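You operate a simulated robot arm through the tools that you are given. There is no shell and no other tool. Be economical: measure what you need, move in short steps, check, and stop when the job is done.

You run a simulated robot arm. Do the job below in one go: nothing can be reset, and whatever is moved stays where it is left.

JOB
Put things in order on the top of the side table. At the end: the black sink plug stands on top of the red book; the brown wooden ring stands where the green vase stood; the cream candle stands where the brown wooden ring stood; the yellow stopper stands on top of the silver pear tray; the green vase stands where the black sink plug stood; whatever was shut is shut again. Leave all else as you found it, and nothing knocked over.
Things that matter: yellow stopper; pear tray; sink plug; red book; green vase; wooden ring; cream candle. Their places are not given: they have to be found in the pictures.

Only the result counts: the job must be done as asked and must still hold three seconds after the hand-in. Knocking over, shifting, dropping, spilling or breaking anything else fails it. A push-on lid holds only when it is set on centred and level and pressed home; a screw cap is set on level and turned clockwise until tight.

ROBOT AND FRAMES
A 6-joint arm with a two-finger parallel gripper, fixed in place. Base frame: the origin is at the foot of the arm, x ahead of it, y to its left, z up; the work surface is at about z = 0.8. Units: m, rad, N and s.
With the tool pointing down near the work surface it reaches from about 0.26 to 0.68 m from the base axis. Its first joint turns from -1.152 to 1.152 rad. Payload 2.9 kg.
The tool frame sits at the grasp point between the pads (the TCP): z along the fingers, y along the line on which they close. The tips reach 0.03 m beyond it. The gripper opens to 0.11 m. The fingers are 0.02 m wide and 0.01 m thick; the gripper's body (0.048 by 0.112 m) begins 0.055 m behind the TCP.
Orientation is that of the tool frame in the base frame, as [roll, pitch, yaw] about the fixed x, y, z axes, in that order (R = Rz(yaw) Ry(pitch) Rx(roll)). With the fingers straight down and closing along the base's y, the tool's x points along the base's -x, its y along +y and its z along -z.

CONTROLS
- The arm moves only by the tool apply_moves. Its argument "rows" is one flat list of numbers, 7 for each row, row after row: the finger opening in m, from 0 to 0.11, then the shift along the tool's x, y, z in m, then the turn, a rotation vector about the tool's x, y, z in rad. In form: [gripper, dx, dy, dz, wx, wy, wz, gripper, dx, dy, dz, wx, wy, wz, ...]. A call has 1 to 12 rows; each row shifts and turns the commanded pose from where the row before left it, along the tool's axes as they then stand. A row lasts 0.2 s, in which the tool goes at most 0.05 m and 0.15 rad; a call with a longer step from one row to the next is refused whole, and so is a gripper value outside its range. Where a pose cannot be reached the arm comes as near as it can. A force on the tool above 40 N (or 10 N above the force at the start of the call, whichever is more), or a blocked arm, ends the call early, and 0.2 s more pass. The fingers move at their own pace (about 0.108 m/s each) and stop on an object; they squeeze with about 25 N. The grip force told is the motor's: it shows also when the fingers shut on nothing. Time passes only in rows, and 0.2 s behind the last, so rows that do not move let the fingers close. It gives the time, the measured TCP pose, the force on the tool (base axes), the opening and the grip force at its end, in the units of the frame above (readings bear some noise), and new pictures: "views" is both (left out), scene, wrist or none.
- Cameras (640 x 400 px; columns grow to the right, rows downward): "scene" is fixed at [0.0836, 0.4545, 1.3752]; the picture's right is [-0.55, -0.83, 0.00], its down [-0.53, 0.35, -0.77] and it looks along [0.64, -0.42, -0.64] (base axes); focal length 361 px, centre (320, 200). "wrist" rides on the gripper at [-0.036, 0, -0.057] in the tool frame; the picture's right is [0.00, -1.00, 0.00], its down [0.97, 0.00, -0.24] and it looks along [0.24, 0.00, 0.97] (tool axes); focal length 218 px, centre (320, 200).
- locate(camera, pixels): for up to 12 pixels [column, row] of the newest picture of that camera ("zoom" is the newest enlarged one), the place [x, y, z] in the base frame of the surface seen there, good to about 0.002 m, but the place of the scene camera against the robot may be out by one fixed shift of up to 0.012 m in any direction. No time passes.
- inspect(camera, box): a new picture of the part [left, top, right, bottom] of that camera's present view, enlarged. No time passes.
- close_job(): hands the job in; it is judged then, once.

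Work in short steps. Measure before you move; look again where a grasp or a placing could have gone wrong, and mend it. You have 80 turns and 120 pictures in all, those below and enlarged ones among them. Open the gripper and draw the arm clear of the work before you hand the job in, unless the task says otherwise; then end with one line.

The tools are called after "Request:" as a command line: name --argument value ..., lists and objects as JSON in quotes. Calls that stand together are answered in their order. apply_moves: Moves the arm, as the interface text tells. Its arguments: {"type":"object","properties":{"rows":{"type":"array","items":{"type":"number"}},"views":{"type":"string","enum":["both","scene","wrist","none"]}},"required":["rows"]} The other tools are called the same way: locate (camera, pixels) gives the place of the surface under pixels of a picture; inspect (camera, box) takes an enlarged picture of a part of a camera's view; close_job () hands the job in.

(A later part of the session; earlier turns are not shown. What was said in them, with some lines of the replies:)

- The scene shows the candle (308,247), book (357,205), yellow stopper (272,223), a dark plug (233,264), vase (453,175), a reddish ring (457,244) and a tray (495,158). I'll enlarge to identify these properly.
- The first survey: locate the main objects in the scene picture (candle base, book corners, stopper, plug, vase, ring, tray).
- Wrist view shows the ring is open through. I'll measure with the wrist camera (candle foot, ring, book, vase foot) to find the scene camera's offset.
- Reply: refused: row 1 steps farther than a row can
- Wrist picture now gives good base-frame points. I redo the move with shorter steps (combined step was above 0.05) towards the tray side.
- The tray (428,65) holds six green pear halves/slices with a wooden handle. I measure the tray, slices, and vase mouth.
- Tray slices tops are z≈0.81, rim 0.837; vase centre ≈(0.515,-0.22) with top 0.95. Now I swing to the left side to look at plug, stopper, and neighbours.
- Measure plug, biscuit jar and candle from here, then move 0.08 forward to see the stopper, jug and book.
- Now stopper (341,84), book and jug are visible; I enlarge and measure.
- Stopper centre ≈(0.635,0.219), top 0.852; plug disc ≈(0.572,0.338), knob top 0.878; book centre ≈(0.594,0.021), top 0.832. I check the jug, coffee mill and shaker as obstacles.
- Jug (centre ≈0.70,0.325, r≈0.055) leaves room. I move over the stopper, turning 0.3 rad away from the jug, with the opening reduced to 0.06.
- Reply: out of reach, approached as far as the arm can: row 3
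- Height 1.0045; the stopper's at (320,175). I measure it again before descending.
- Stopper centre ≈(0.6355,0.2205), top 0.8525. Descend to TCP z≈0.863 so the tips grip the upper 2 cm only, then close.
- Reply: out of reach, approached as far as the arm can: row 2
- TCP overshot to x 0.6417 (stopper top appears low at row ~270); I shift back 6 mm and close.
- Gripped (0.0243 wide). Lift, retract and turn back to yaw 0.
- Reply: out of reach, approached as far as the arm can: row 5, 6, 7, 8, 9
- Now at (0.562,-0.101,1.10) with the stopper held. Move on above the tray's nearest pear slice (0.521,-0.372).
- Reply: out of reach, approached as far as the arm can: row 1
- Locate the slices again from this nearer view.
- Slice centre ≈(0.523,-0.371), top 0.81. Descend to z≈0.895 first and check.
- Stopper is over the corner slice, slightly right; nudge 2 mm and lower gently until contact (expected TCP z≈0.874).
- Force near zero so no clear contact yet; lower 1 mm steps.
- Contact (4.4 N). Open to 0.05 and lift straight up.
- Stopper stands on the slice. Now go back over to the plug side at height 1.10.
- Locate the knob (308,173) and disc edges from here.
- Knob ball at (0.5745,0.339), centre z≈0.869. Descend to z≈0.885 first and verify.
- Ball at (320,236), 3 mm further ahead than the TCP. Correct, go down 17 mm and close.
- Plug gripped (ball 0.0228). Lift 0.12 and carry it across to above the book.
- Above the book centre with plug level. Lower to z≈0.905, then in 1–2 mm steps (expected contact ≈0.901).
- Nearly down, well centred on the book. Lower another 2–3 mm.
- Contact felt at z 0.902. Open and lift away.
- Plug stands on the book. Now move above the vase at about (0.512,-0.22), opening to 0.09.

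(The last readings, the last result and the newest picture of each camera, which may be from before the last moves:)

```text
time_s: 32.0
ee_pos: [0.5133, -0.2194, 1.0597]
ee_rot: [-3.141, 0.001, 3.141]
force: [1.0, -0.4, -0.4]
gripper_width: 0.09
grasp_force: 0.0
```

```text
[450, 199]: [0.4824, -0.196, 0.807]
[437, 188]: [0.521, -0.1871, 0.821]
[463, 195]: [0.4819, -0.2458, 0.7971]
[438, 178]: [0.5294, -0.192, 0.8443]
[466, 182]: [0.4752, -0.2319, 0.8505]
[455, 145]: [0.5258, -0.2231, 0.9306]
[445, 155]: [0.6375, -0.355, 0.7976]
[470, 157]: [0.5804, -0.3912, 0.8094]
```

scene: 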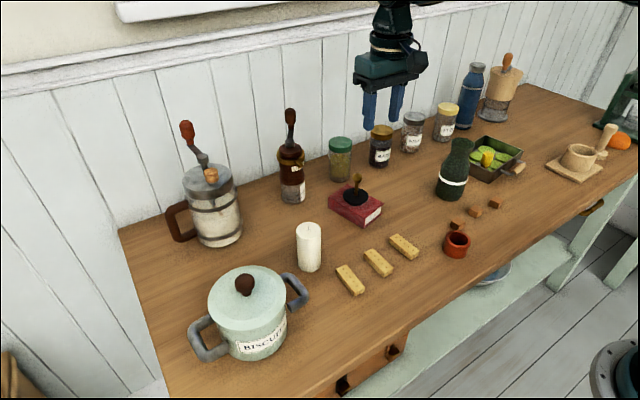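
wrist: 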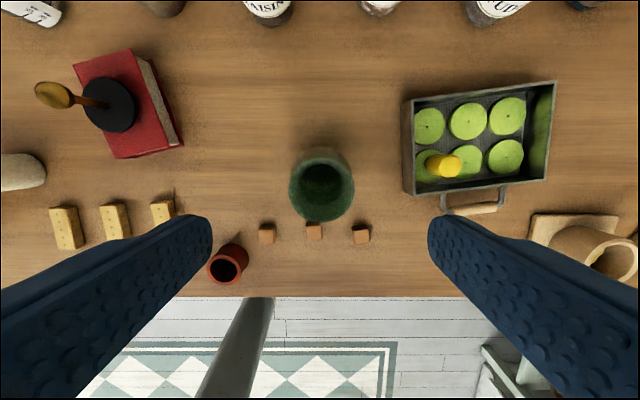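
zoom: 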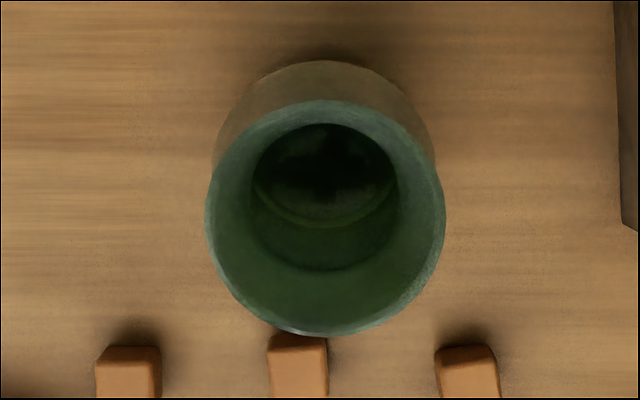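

Vase axis (0.5152,-0.22), rim Ø0.05 at z 0.95. Descend to TCP z≈0.942 and close on the rim/neck.

Request:
apply_moves --rows '[0.09, -0.002, -0.0005, 0.04, 0, 0, 0, 0.09, 0, 0, 0.04, 0, 0, 0, 0.09, 0, 0, 0.0375, 0, 0, 0, 0.09, 0, 0, 0, 0, 0, 0, 0.0, 0, 0, 0, 0, 0, 0, 0.0, 0, 0, 0, 0, 0, 0, 0.0, 0, 0, 0, 0, 0, 0]'

```text
time_s: 33.6
ee_pos: [0.5146, -0.2196, 0.9433]
ee_rot: [-3.141, 0.001, 3.141]
force: [0.2, -1.1, -0.3]
gripper_width: 0.0598
grasp_force: 24.7
```

scene: 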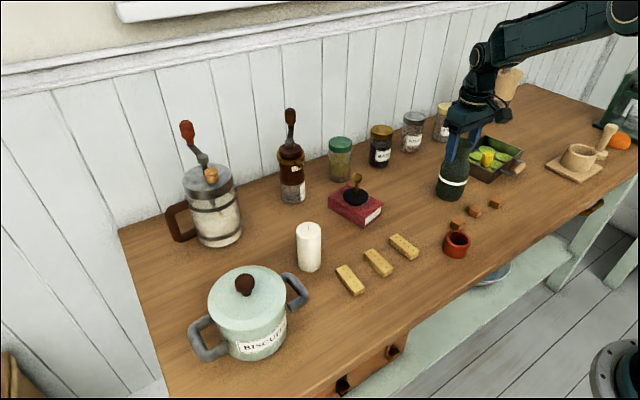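
wrist: 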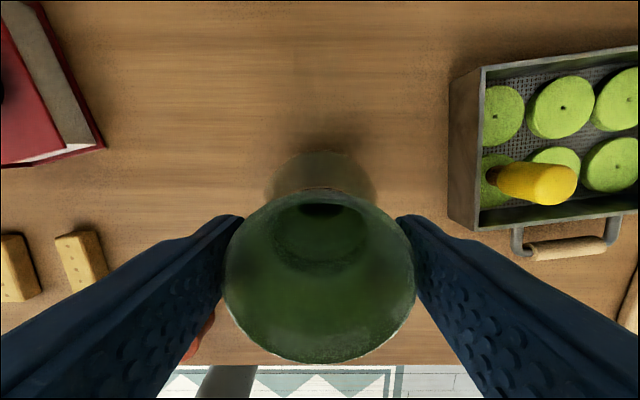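

Stopped at 0.060, wider than the rim — perhaps on the shoulder. Lift 2 cm and check that it holds.

Request:
apply_moves --rows '[0.0, 0, 0, -0.01, 0, 0, 0, 0.0, 0, 0, -0.01, 0, 0, 0, 0, 0, 0, 0, 0, 0, 0]' --views "none"

Request:
inspect --camera "scene" --box '[410, 110, 510, 220]'

```text
time_s: 34.4
ee_pos: [0.5146, -0.2175, 0.9645]
ee_rot: [3.14, -0.001, 3.141]
force: [0.1, 1.2, -2.3]
gripper_width: 0.0598
grasp_force: 24.9
```

```text
3.64 times, centred on (460, 165) of scene
```

zoom: 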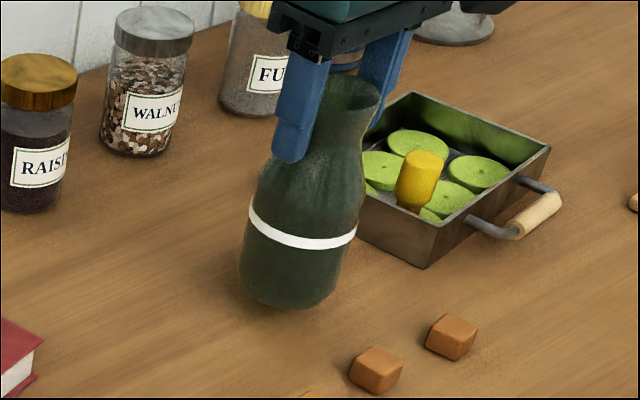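

Held securely. Lift to z≈1.085 and carry along y to 0.19, then look.

Request:
apply_moves --rows '[0, 0, 0, -0.04, 0, 0, 0, 0, 0, 0, -0.04, 0, 0, 0, 0, 0, 0, -0.04, 0, 0, 0, 0, 0, 0.045, 0, 0, 0, 0, 0, 0, 0.045, 0, 0, 0, 0, 0, 0, 0.045, 0, 0, 0, 0, 0, 0, 0.045, 0, 0, 0, 0, 0, 0, 0.045, 0, 0, 0, 0, 0, 0, 0.045, 0, 0, 0, 0, 0, 0, 0.045, 0, 0, 0, 0, 0, 0, 0.045, 0, 0, 0, 0, 0, 0, 0.045, 0, 0, 0, 0]' --views "scene"

```text
time_s: 37.0
ee_pos: [0.5168, 0.1855, 1.0817]
ee_rot: [3.14, 0.0, 3.139]
force: [-0.1, 0.4, -2.2]
gripper_width: 0.0595
grasp_force: 25.2
```

scene: 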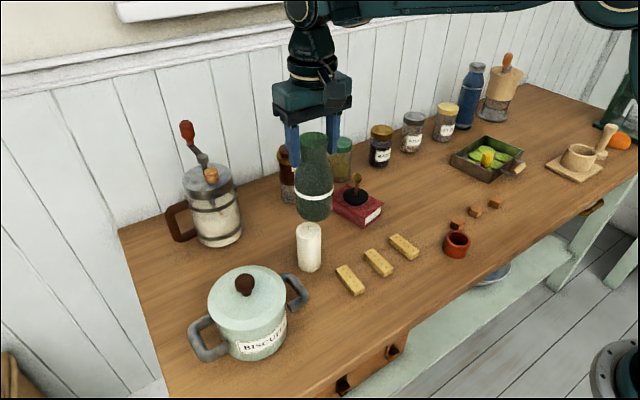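

Continue diagonally to above the plug's old place (0.574,0.339) at z≈1.03.

Request:
apply_moves --rows '[0, -0.0143, 0.0384, 0.013, 0, 0, 0, 0, -0.0143, 0.0384, 0.013, 0, 0, 0, 0, -0.0143, 0.0384, 0.013, 0, 0, 0, 0, -0.0143, 0.0384, 0.013, 0, 0, 0, 0, 0, 0, 0, 0, 0, 0]'

```text
time_s: 38.2
ee_pos: [0.567, 0.3363, 1.0307]
ee_rot: [-3.14, -0.001, 3.14]
force: [0.1, -0.8, -2.4]
gripper_width: 0.0597
grasp_force: 25.0
out of reach, approached as far as the arm can: row 4
```

scene: 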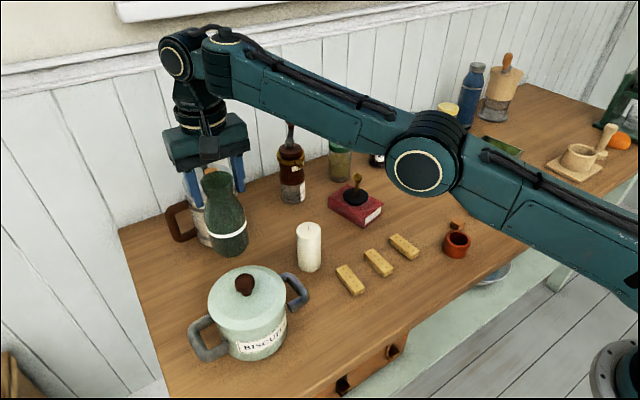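
wrist: 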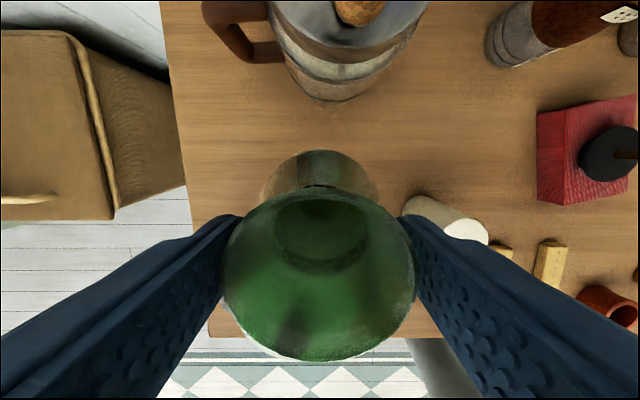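

Descend 5 cm to come back into reach, correcting toward (0.574,0.339).

Request:
apply_moves --rows '[0, 0, 0, 0.03, 0, 0, 0, 0, -0.006, 0.002, 0.025, 0, 0, 0, 0, 0, 0, 0, 0, 0, 0]' --views "none"

```text
time_s: 39.0
ee_pos: [0.5736, 0.3393, 0.9743]
ee_rot: [-3.141, 0.0, 3.142]
force: [0.9, -0.3, -2.1]
gripper_width: 0.0596
grasp_force: 24.9
```

Position good (0.5736,0.3393). Lower to about contact (z≈0.943).

Request:
apply_moves --rows '[0, 0, 0, 0.02, 0, 0, 0, 0, 0, 0, 0.009, 0, 0, 0, 0, 0, 0, 0.001, 0, 0, 0, 0, 0, 0, 0.001, 0, 0, 0, 0, 0, 0, 0, 0, 0, 0]' --views "none"

```text
time_s: 40.2
ee_pos: [0.5745, 0.3388, 0.9441]
ee_rot: [-3.141, 0.0, -3.141]
force: [-0.1, 0.0, -3.2]
gripper_width: 0.0596
grasp_force: 25.2
```

Request:
apply_moves --rows '[0, 0, 0, 0.001, 0, 0, 0, 0, 0, 0, 0.001, 0, 0, 0, 0, 0, 0, 0, 0, 0, 0]' --views "none"

```text
time_s: 41.0
ee_pos: [0.5736, 0.3396, 0.9434]
ee_rot: [-3.141, 0.002, 3.141]
force: [-1.8, -0.8, 4.6]
gripper_width: 0.0594
grasp_force: 24.5
```

The force turned to +4.6 N (was −2.3 N hanging): it has touched down. Release, and lift straight up.

Request:
apply_moves --rows '[0.075, 0, 0, 0, 0, 0, 0, 0.09, 0, 0, 0, 0, 0, 0, 0.09, 0, 0, -0.03, 0, 0, 0, 0.09, 0, 0, -0.03, 0, 0, 0, 0.09, 0.01, 0, -0.03, 0, 0, 0, 0.09, 0.035, -0.01, -0.02, 0, 0, 0, 0.09, 0.035, -0.03, -0.01, 0, 0, 0]'

Request:
inspect --camera "scene" --box '[170, 180, 290, 300]'

```text
time_s: 42.6
ee_pos: [0.4964, 0.2992, 1.0636]
ee_rot: [3.141, 0.004, 3.141]
force: [-0.6, -0.4, -0.8]
gripper_width: 0.0899
grasp_force: 0.0
```

scene: 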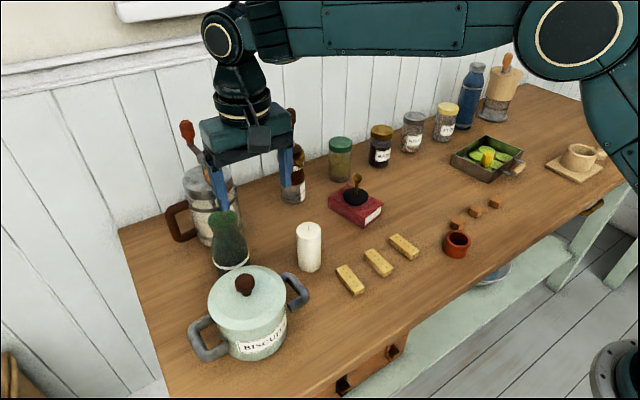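
wrist: 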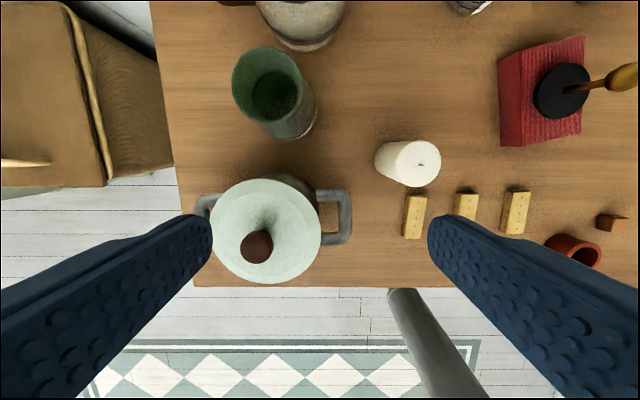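

```text
3.33 times, centred on (230, 240) of scene
```

zoom: 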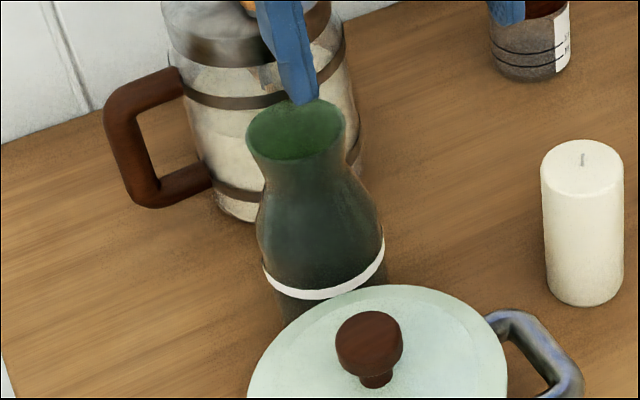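

Vase stands in the plug's former place. Next, move over the ring near (0.376,-0.08).

Request:
apply_moves --rows '[0.09, 0.015, -0.047, 0, 0, 0, 0, 0.09, 0.015, -0.047, 0, 0, 0, 0, 0.09, 0.015, -0.047, 0, 0, 0, 0, 0.09, 0.015, -0.047, 0, 0, 0, 0, 0.09, 0.015, -0.047, 0, 0, 0, 0, 0.09, 0.015, -0.047, 0, 0, 0, 0, 0.09, 0.015, -0.047, 0, 0, 0, 0, 0.09, 0.015, -0.047, 0.02, 0, 0, 0, 0.09, 0, 0, 0.04, 0, 0, 0, 0.09, 0, 0, 0.04, 0, 0, 0]' --views "wrist"

```text
refused: row 8 steps farther than a row can; nothing moved
```

Row 8 was slightly too long; I split it.

Request:
apply_moves --rows '[0.09, 0.015, -0.047, 0, 0, 0, 0, 0.09, 0.015, -0.047, 0, 0, 0, 0, 0.09, 0.015, -0.047, 0, 0, 0, 0, 0.09, 0.015, -0.047, 0, 0, 0, 0, 0.09, 0.015, -0.047, 0, 0, 0, 0, 0.09, 0.015, -0.047, 0, 0, 0, 0, 0.09, 0.015, -0.047, 0, 0, 0, 0, 0.09, 0.015, -0.047, 0, 0, 0, 0, 0.09, 0, 0, 0.04, 0, 0, 0, 0.09, 0, 0, 0.04, 0, 0, 0]' --views "wrist"

```text
time_s: 44.8
ee_pos: [0.375, -0.076, 0.9839]
ee_rot: [3.141, -0.001, 3.141]
force: [-0.2, -0.6, -0.4]
gripper_width: 0.09
grasp_force: 0.2
```

wrist: 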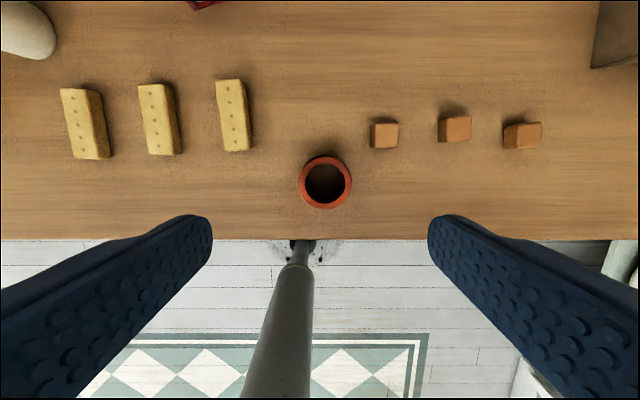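

Request:
locate --camera "wrist" --pixels '[[325, 159], [325, 206], [301, 182], [349, 182], [325, 182], [371, 147], [384, 123], [233, 150], [248, 150], [345, 200]]'

Request:
inspect --camera "wrist" --box '[285, 145, 365, 215]'

```text
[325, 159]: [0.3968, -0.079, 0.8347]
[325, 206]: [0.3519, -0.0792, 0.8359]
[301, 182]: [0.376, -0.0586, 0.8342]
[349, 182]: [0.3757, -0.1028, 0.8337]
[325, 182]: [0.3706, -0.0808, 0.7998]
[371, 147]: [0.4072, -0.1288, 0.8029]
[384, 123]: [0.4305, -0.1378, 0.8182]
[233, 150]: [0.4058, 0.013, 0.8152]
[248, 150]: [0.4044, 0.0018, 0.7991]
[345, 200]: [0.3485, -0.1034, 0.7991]
```

```text
5.71 times, centred on (325, 180) of wrist
```

zoom: 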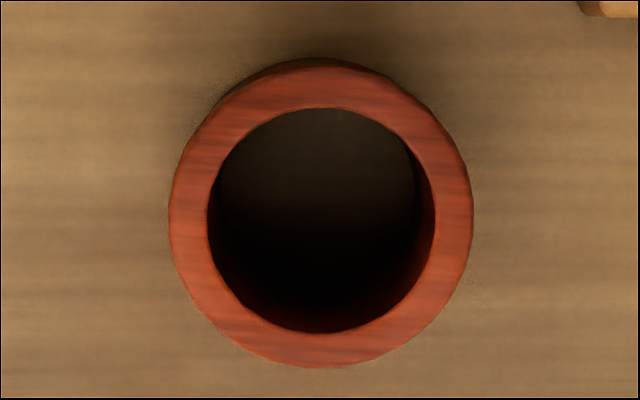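

Ring centre (0.3745,-0.0808), Ø0.0455, top 0.835. Descend to z≈0.845 and grip.

Request:
apply_moves --rows '[0.08, 0.0005, -0.0048, 0.04, 0, 0, 0, 0.08, 0, 0, 0.04, 0, 0, 0, 0.08, 0, 0, 0.04, 0, 0, 0, 0.08, 0, 0, 0.019, 0, 0, 0, 0.08, 0, 0, 0, 0, 0, 0, 0, 0, 0, 0, 0, 0, 0, 0, 0, 0, 0, 0, 0, 0, 0, 0, 0, 0, 0, 0, 0]' --views "wrist"

```text
time_s: 46.6
ee_pos: [0.3732, -0.0819, 0.8429]
ee_rot: [3.14, 0.0, -3.14]
force: [0.2, 0.5, -0.3]
gripper_width: 0.0506
grasp_force: 24.9
```

wrist: 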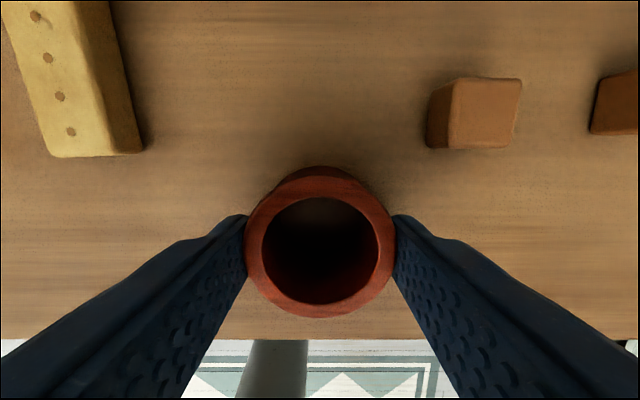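

Gripped. Lift 0.1 and carry to the vase's former place (0.515,-0.22).

Request:
apply_moves --rows '[0, 0, 0, -0.04, 0, 0, 0, 0, 0, 0, -0.04, 0, 0, 0, 0, 0, 0, -0.02, 0, 0, 0, 0, -0.0282, -0.0276, 0, 0, 0, 0, 0, -0.0282, -0.0276, 0, 0, 0, 0, 0, -0.0282, -0.0276, 0, 0, 0, 0, 0, -0.0282, -0.0276, 0, 0, 0, 0, 0, -0.0282, -0.0276, 0, 0, 0, 0, 0, 0, 0, 0, 0, 0, 0]'

```text
time_s: 48.6
ee_pos: [0.5136, -0.2194, 0.9441]
ee_rot: [3.141, 0.002, 3.141]
force: [-0.5, 0.5, -0.7]
gripper_width: 0.0504
grasp_force: 25.3
```

scene: 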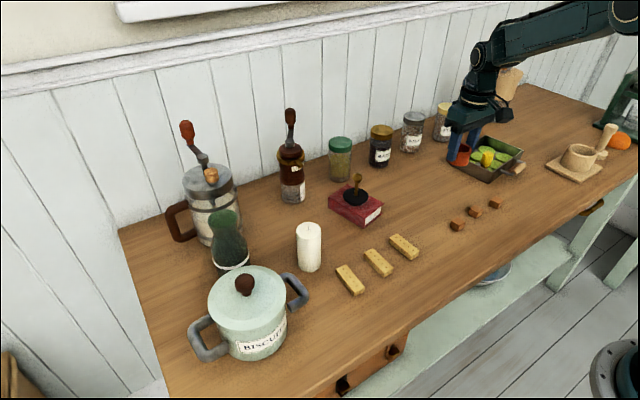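
wrist: 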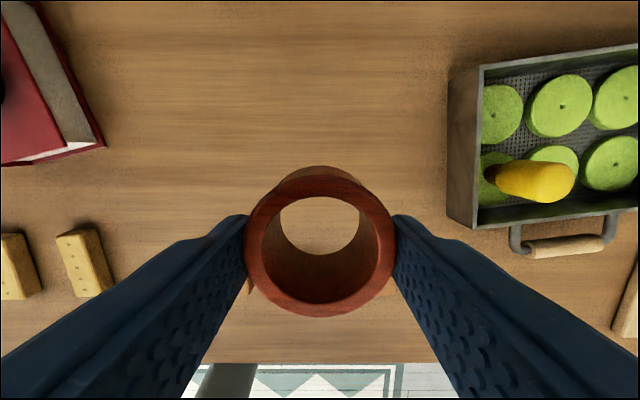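

On the spot. Lower 0.099 to near contact.

Request:
apply_moves --rows '[0, -0.0005, -0.0003, 0.04, 0, 0, 0, 0, 0, 0, 0.04, 0, 0, 0, 0, 0, 0, 0.016, 0, 0, 0, 0, 0, 0, 0.002, 0, 0, 0, 0, 0, 0, 0.001, 0, 0, 0, 0, 0, 0, 0, 0, 0, 0]' --views "none"

```text
time_s: 50.0
ee_pos: [0.5154, -0.2192, 0.8445]
ee_rot: [3.141, 0.001, 3.141]
force: [-0.2, -0.5, -1.1]
gripper_width: 0.0502
grasp_force: 25.4
```

Request:
apply_moves --rows '[0, 0, 0, 0.001, 0, 0, 0, 0, 0, 0, 0.001, 0, 0, 0, 0, 0, 0, 0, 0, 0, 0]' --views "none"

```text
time_s: 50.8
ee_pos: [0.5159, -0.2204, 0.8439]
ee_rot: [-3.141, 0.0, -3.14]
force: [-0.3, 0.2, 0.8]
gripper_width: 0.0503
grasp_force: 24.9
```

Just touching; one more millimetre, then release and lift.

Request:
apply_moves --rows '[0, 0, 0, 0.0007, 0, 0, 0, 0, 0, 0, 0, 0, 0, 0, 0.065, 0, 0, 0, 0, 0, 0, 0.08, 0, 0, 0, 0, 0, 0, 0.08, 0, 0, -0.03, 0, 0, 0, 0.08, 0, 0, -0.04, 0, 0, 0, 0.08, 0, 0, -0.04, 0, 0, 0, 0.08, 0, 0, -0.04, 0, 0, 0]'

Request:
locate --camera "wrist" --pixels '[[320, 188]]'

```text
time_s: 52.6
ee_pos: [0.5154, -0.2179, 0.9921]
ee_rot: [3.141, 0.0, 3.141]
force: [1.3, 0.0, -0.1]
gripper_width: 0.08
grasp_force: 0.1
```

scene: 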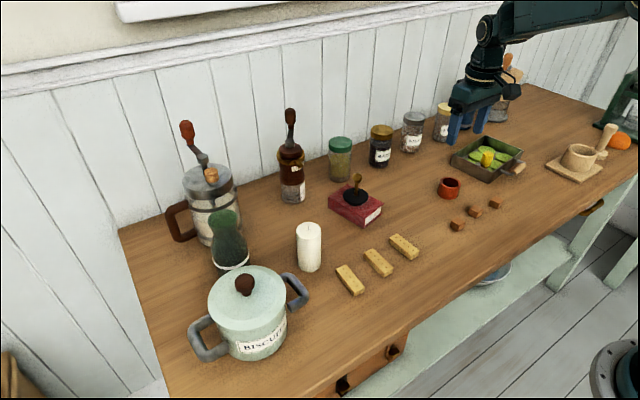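
wrist: 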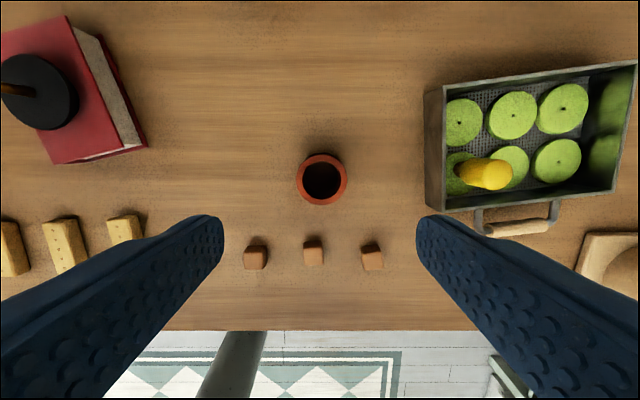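

```text
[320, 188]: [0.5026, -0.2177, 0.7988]
```

Ring stands where the vase stood. Go over to the candle at about (0.513,0.20).

Request:
apply_moves --rows '[0.09, 0, 0.035, -0.03, 0, 0, 0, 0.09, 0, 0.048, 0, 0, 0, 0, 0.09, 0, 0.048, 0, 0, 0, 0, 0.09, 0, 0.048, 0, 0, 0, 0, 0.09, 0, 0.048, 0, 0, 0, 0, 0.09, 0, 0.048, 0, 0, 0, 0, 0.09, 0, 0.048, 0, 0, 0, 0, 0.09, 0, 0.048, 0, 0, 0, 0, 0.09, 0, 0.047, 0, 0, 0, 0, 0.09, 0, 0, 0, 0, 0, 0]' --views "wrist"

```text
time_s: 54.8
ee_pos: [0.5151, 0.1986, 1.0221]
ee_rot: [-3.141, -0.001, 3.142]
force: [-0.3, 0.1, -0.1]
gripper_width: 0.09
grasp_force: 0.0
```

wrist: 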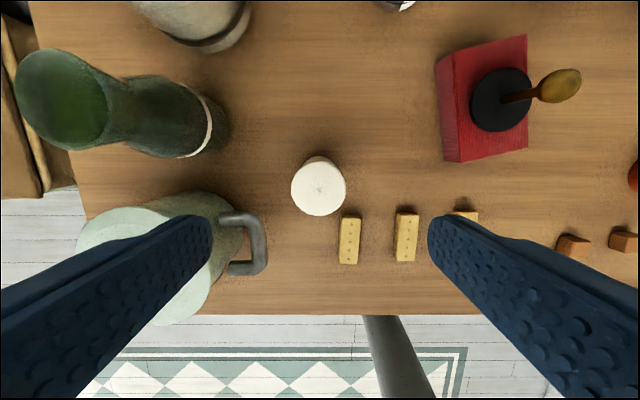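

Request:
locate --camera "wrist" --pixels '[[318, 164], [318, 213], [293, 188], [344, 188], [318, 188], [250, 212], [266, 245], [308, 160], [330, 160]]'

```text
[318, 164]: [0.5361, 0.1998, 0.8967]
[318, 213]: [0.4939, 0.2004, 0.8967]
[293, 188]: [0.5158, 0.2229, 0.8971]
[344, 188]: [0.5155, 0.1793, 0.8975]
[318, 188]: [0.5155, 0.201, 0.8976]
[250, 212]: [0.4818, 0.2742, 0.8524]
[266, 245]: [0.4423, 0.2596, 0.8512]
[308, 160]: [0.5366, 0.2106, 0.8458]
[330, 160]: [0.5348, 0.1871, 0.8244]
```

Candle axis (0.5152,0.2008), top 0.897. Descend to z≈0.885 with opening 0.075 and grip.

Request:
apply_moves --rows '[0.075, 0, 0.0022, 0.04, 0, 0, 0, 0.075, 0, 0, 0.04, 0, 0, 0, 0.075, 0, 0, 0.04, 0, 0, 0, 0.075, 0, 0, 0.017, 0, 0, 0, 0.075, 0, 0, 0, 0, 0, 0, 0, 0, 0, 0, 0, 0, 0, 0, 0, 0, 0, 0, 0, 0, 0, 0, 0, 0, 0, 0, 0]' --views "wrist"

```text
time_s: 56.6
ee_pos: [0.5151, 0.2024, 0.8828]
ee_rot: [-3.141, 0.001, -3.141]
force: [0.4, 0.1, 0.7]
gripper_width: 0.0473
grasp_force: 24.9
```

wrist: 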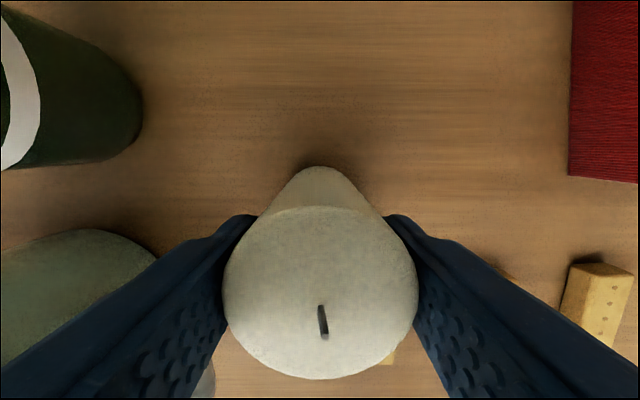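

Gripped (0.0473). Lift and carry to the ring's former place (0.3745,-0.081).

Request:
apply_moves --rows '[0, 0, 0, -0.04, 0, 0, 0, 0, 0, 0, -0.04, 0, 0, 0, 0, 0.0201, -0.0405, 0, 0, 0, 0, 0, 0.0201, -0.0405, 0, 0, 0, 0, 0, 0.0201, -0.0405, 0, 0, 0, 0, 0, 0.0201, -0.0405, 0, 0, 0, 0, 0, 0.0201, -0.0405, 0, 0, 0, 0, 0, 0.0201, -0.0405, 0, 0, 0, 0, 0, 0.0201, -0.0402, 0, 0, 0, 0, 0, 0, 0, 0, 0, 0, 0]'

```text
time_s: 58.8
ee_pos: [0.3725, -0.0822, 0.965]
ee_rot: [-3.142, 0.001, 3.141]
force: [0.0, 0.1, -1.0]
gripper_width: 0.0469
grasp_force: 24.8
```

scene: 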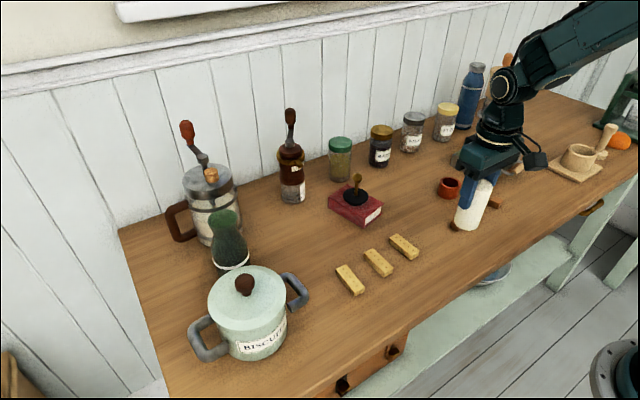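
wrist: 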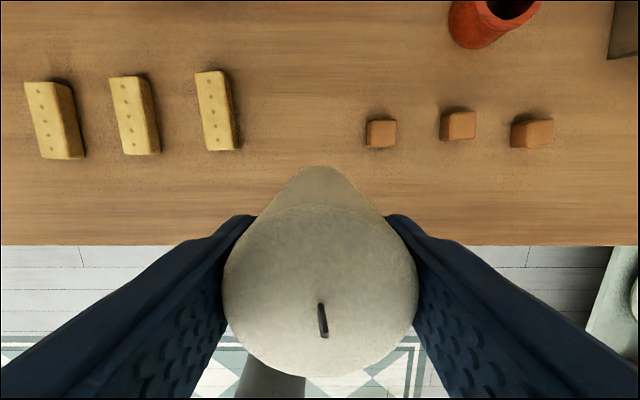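

Correct 2 mm and lower to about z 0.885.

Request:
apply_moves --rows '[0, -0.0015, 0.001, 0.04, 0, 0, 0, 0, 0, 0, 0.03, 0, 0, 0, 0, 0, 0, 0.009, 0, 0, 0, 0, 0, 0, 0.002, 0, 0, 0, 0, 0, 0, 0, 0, 0, 0]' --views "none"

```text
time_s: 60.0
ee_pos: [0.3746, -0.0816, 0.8847]
ee_rot: [3.14, 0.001, -3.141]
force: [0.4, 0.3, -1.5]
gripper_width: 0.0474
grasp_force: 24.9
```

Request:
apply_moves --rows '[0, 0, 0, 0.001, 0, 0, 0, 0, 0, 0, 0.001, 0, 0, 0, 0, 0, 0, 0, 0, 0, 0]' --views "none"

```text
time_s: 60.8
ee_pos: [0.3744, -0.0812, 0.8831]
ee_rot: [-3.141, 0.001, -3.14]
force: [-6.2, 1.5, 18.9]
gripper_width: 0.0472
grasp_force: 25.3
```

Firm contact (19 N); ease up 0.7 mm, then release and lift away.

Request:
apply_moves --rows '[0, 0, 0, -0.0008, 0, 0, 0, 0, 0, 0, 0, 0, 0, 0, 0.06, 0, 0, 0, 0, 0, 0, 0.075, 0, 0, 0, 0, 0, 0, 0.075, 0, 0, -0.03, 0, 0, 0, 0.075, 0, 0, -0.04, 0, 0, 0, 0.075, 0, 0, -0.04, 0, 0, 0, 0.075, 0, 0, -0.04, 0, 0, 0, 0.075, 0, 0, -0.04, 0, 0, 0]'

Request:
inspect --camera "scene" --box '[400, 110, 560, 270]'

```text
time_s: 62.8
ee_pos: [0.3781, -0.0819, 1.0745]
ee_rot: [-3.14, 0.0, -3.14]
force: [0.1, 0.1, 0.1]
gripper_width: 0.0751
grasp_force: 0.1
```

scene: 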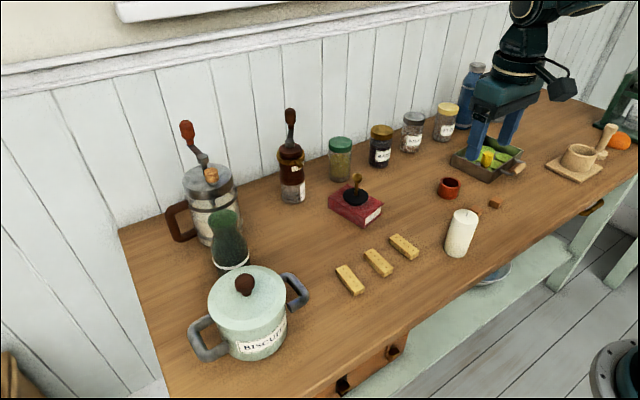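
wrist: 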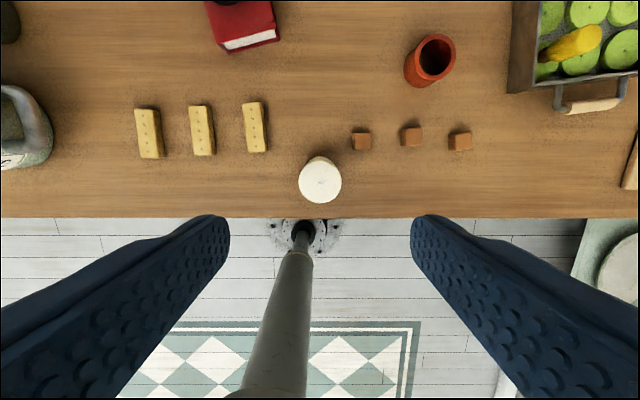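

```text
2.50 times, centred on (480, 190) of scene
```

zoom: 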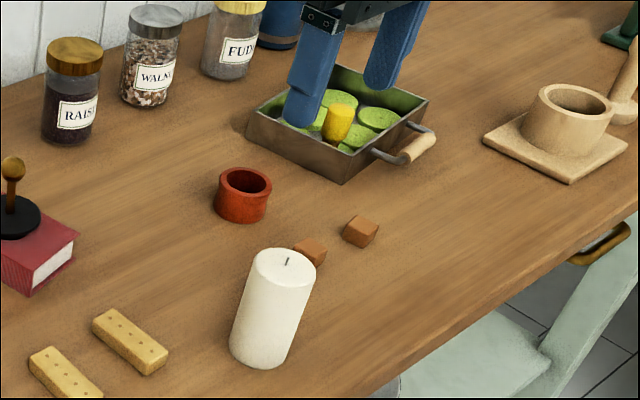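

All five placed. I verify positions of candle and ring from this wrist view.

Request:
locate --camera "wrist" --pixels '[[320, 162], [320, 201], [299, 181], [341, 181], [415, 50], [453, 60], [432, 80], [440, 37]]'

```text
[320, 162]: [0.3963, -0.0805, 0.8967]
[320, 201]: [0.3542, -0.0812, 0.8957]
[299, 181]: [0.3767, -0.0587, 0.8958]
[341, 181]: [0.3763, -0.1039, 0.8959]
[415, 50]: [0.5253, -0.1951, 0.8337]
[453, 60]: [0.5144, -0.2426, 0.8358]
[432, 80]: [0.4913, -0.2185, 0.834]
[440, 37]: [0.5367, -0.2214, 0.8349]
```

Candle (0.375,-0.081) and ring (0.515,-0.22) are right on their spots. Draw the arm clear with the gripper open to the start pose and take a last look.

Request:
apply_moves --rows '[0.11, 0, 0, -0.03, 0, 0, 0, 0.11, 0, 0.045, 0, 0, 0, 0, 0.11, 0, 0.045, 0, 0, 0, 0, 0.11, 0, 0.045, 0, 0, 0, 0, 0.11, 0, 0, 0, 0, 0, 0]'

```text
time_s: 64.0
ee_pos: [0.3774, 0.0538, 1.1048]
ee_rot: [-3.141, -0.001, -3.14]
force: [0.6, 0.3, 0.5]
gripper_width: 0.1101
grasp_force: 0.0
```

scene: 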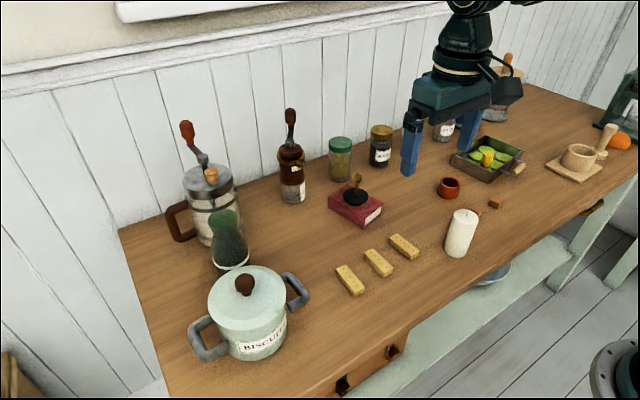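
wrist: 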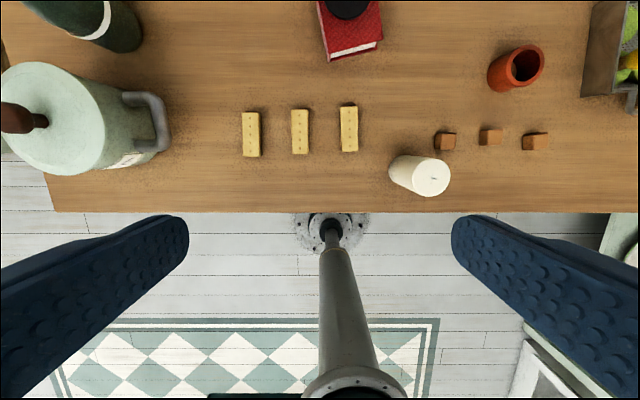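

Everything stands as asked, nothing else has moved, and the arm is clear. I hand the job in.

Request:
close_job

```text
The job is handed in.
```

The job is handed in: all five things stand where you asked, nothing else looks moved or knocked over in the last pictures, and nothing had to be opened.
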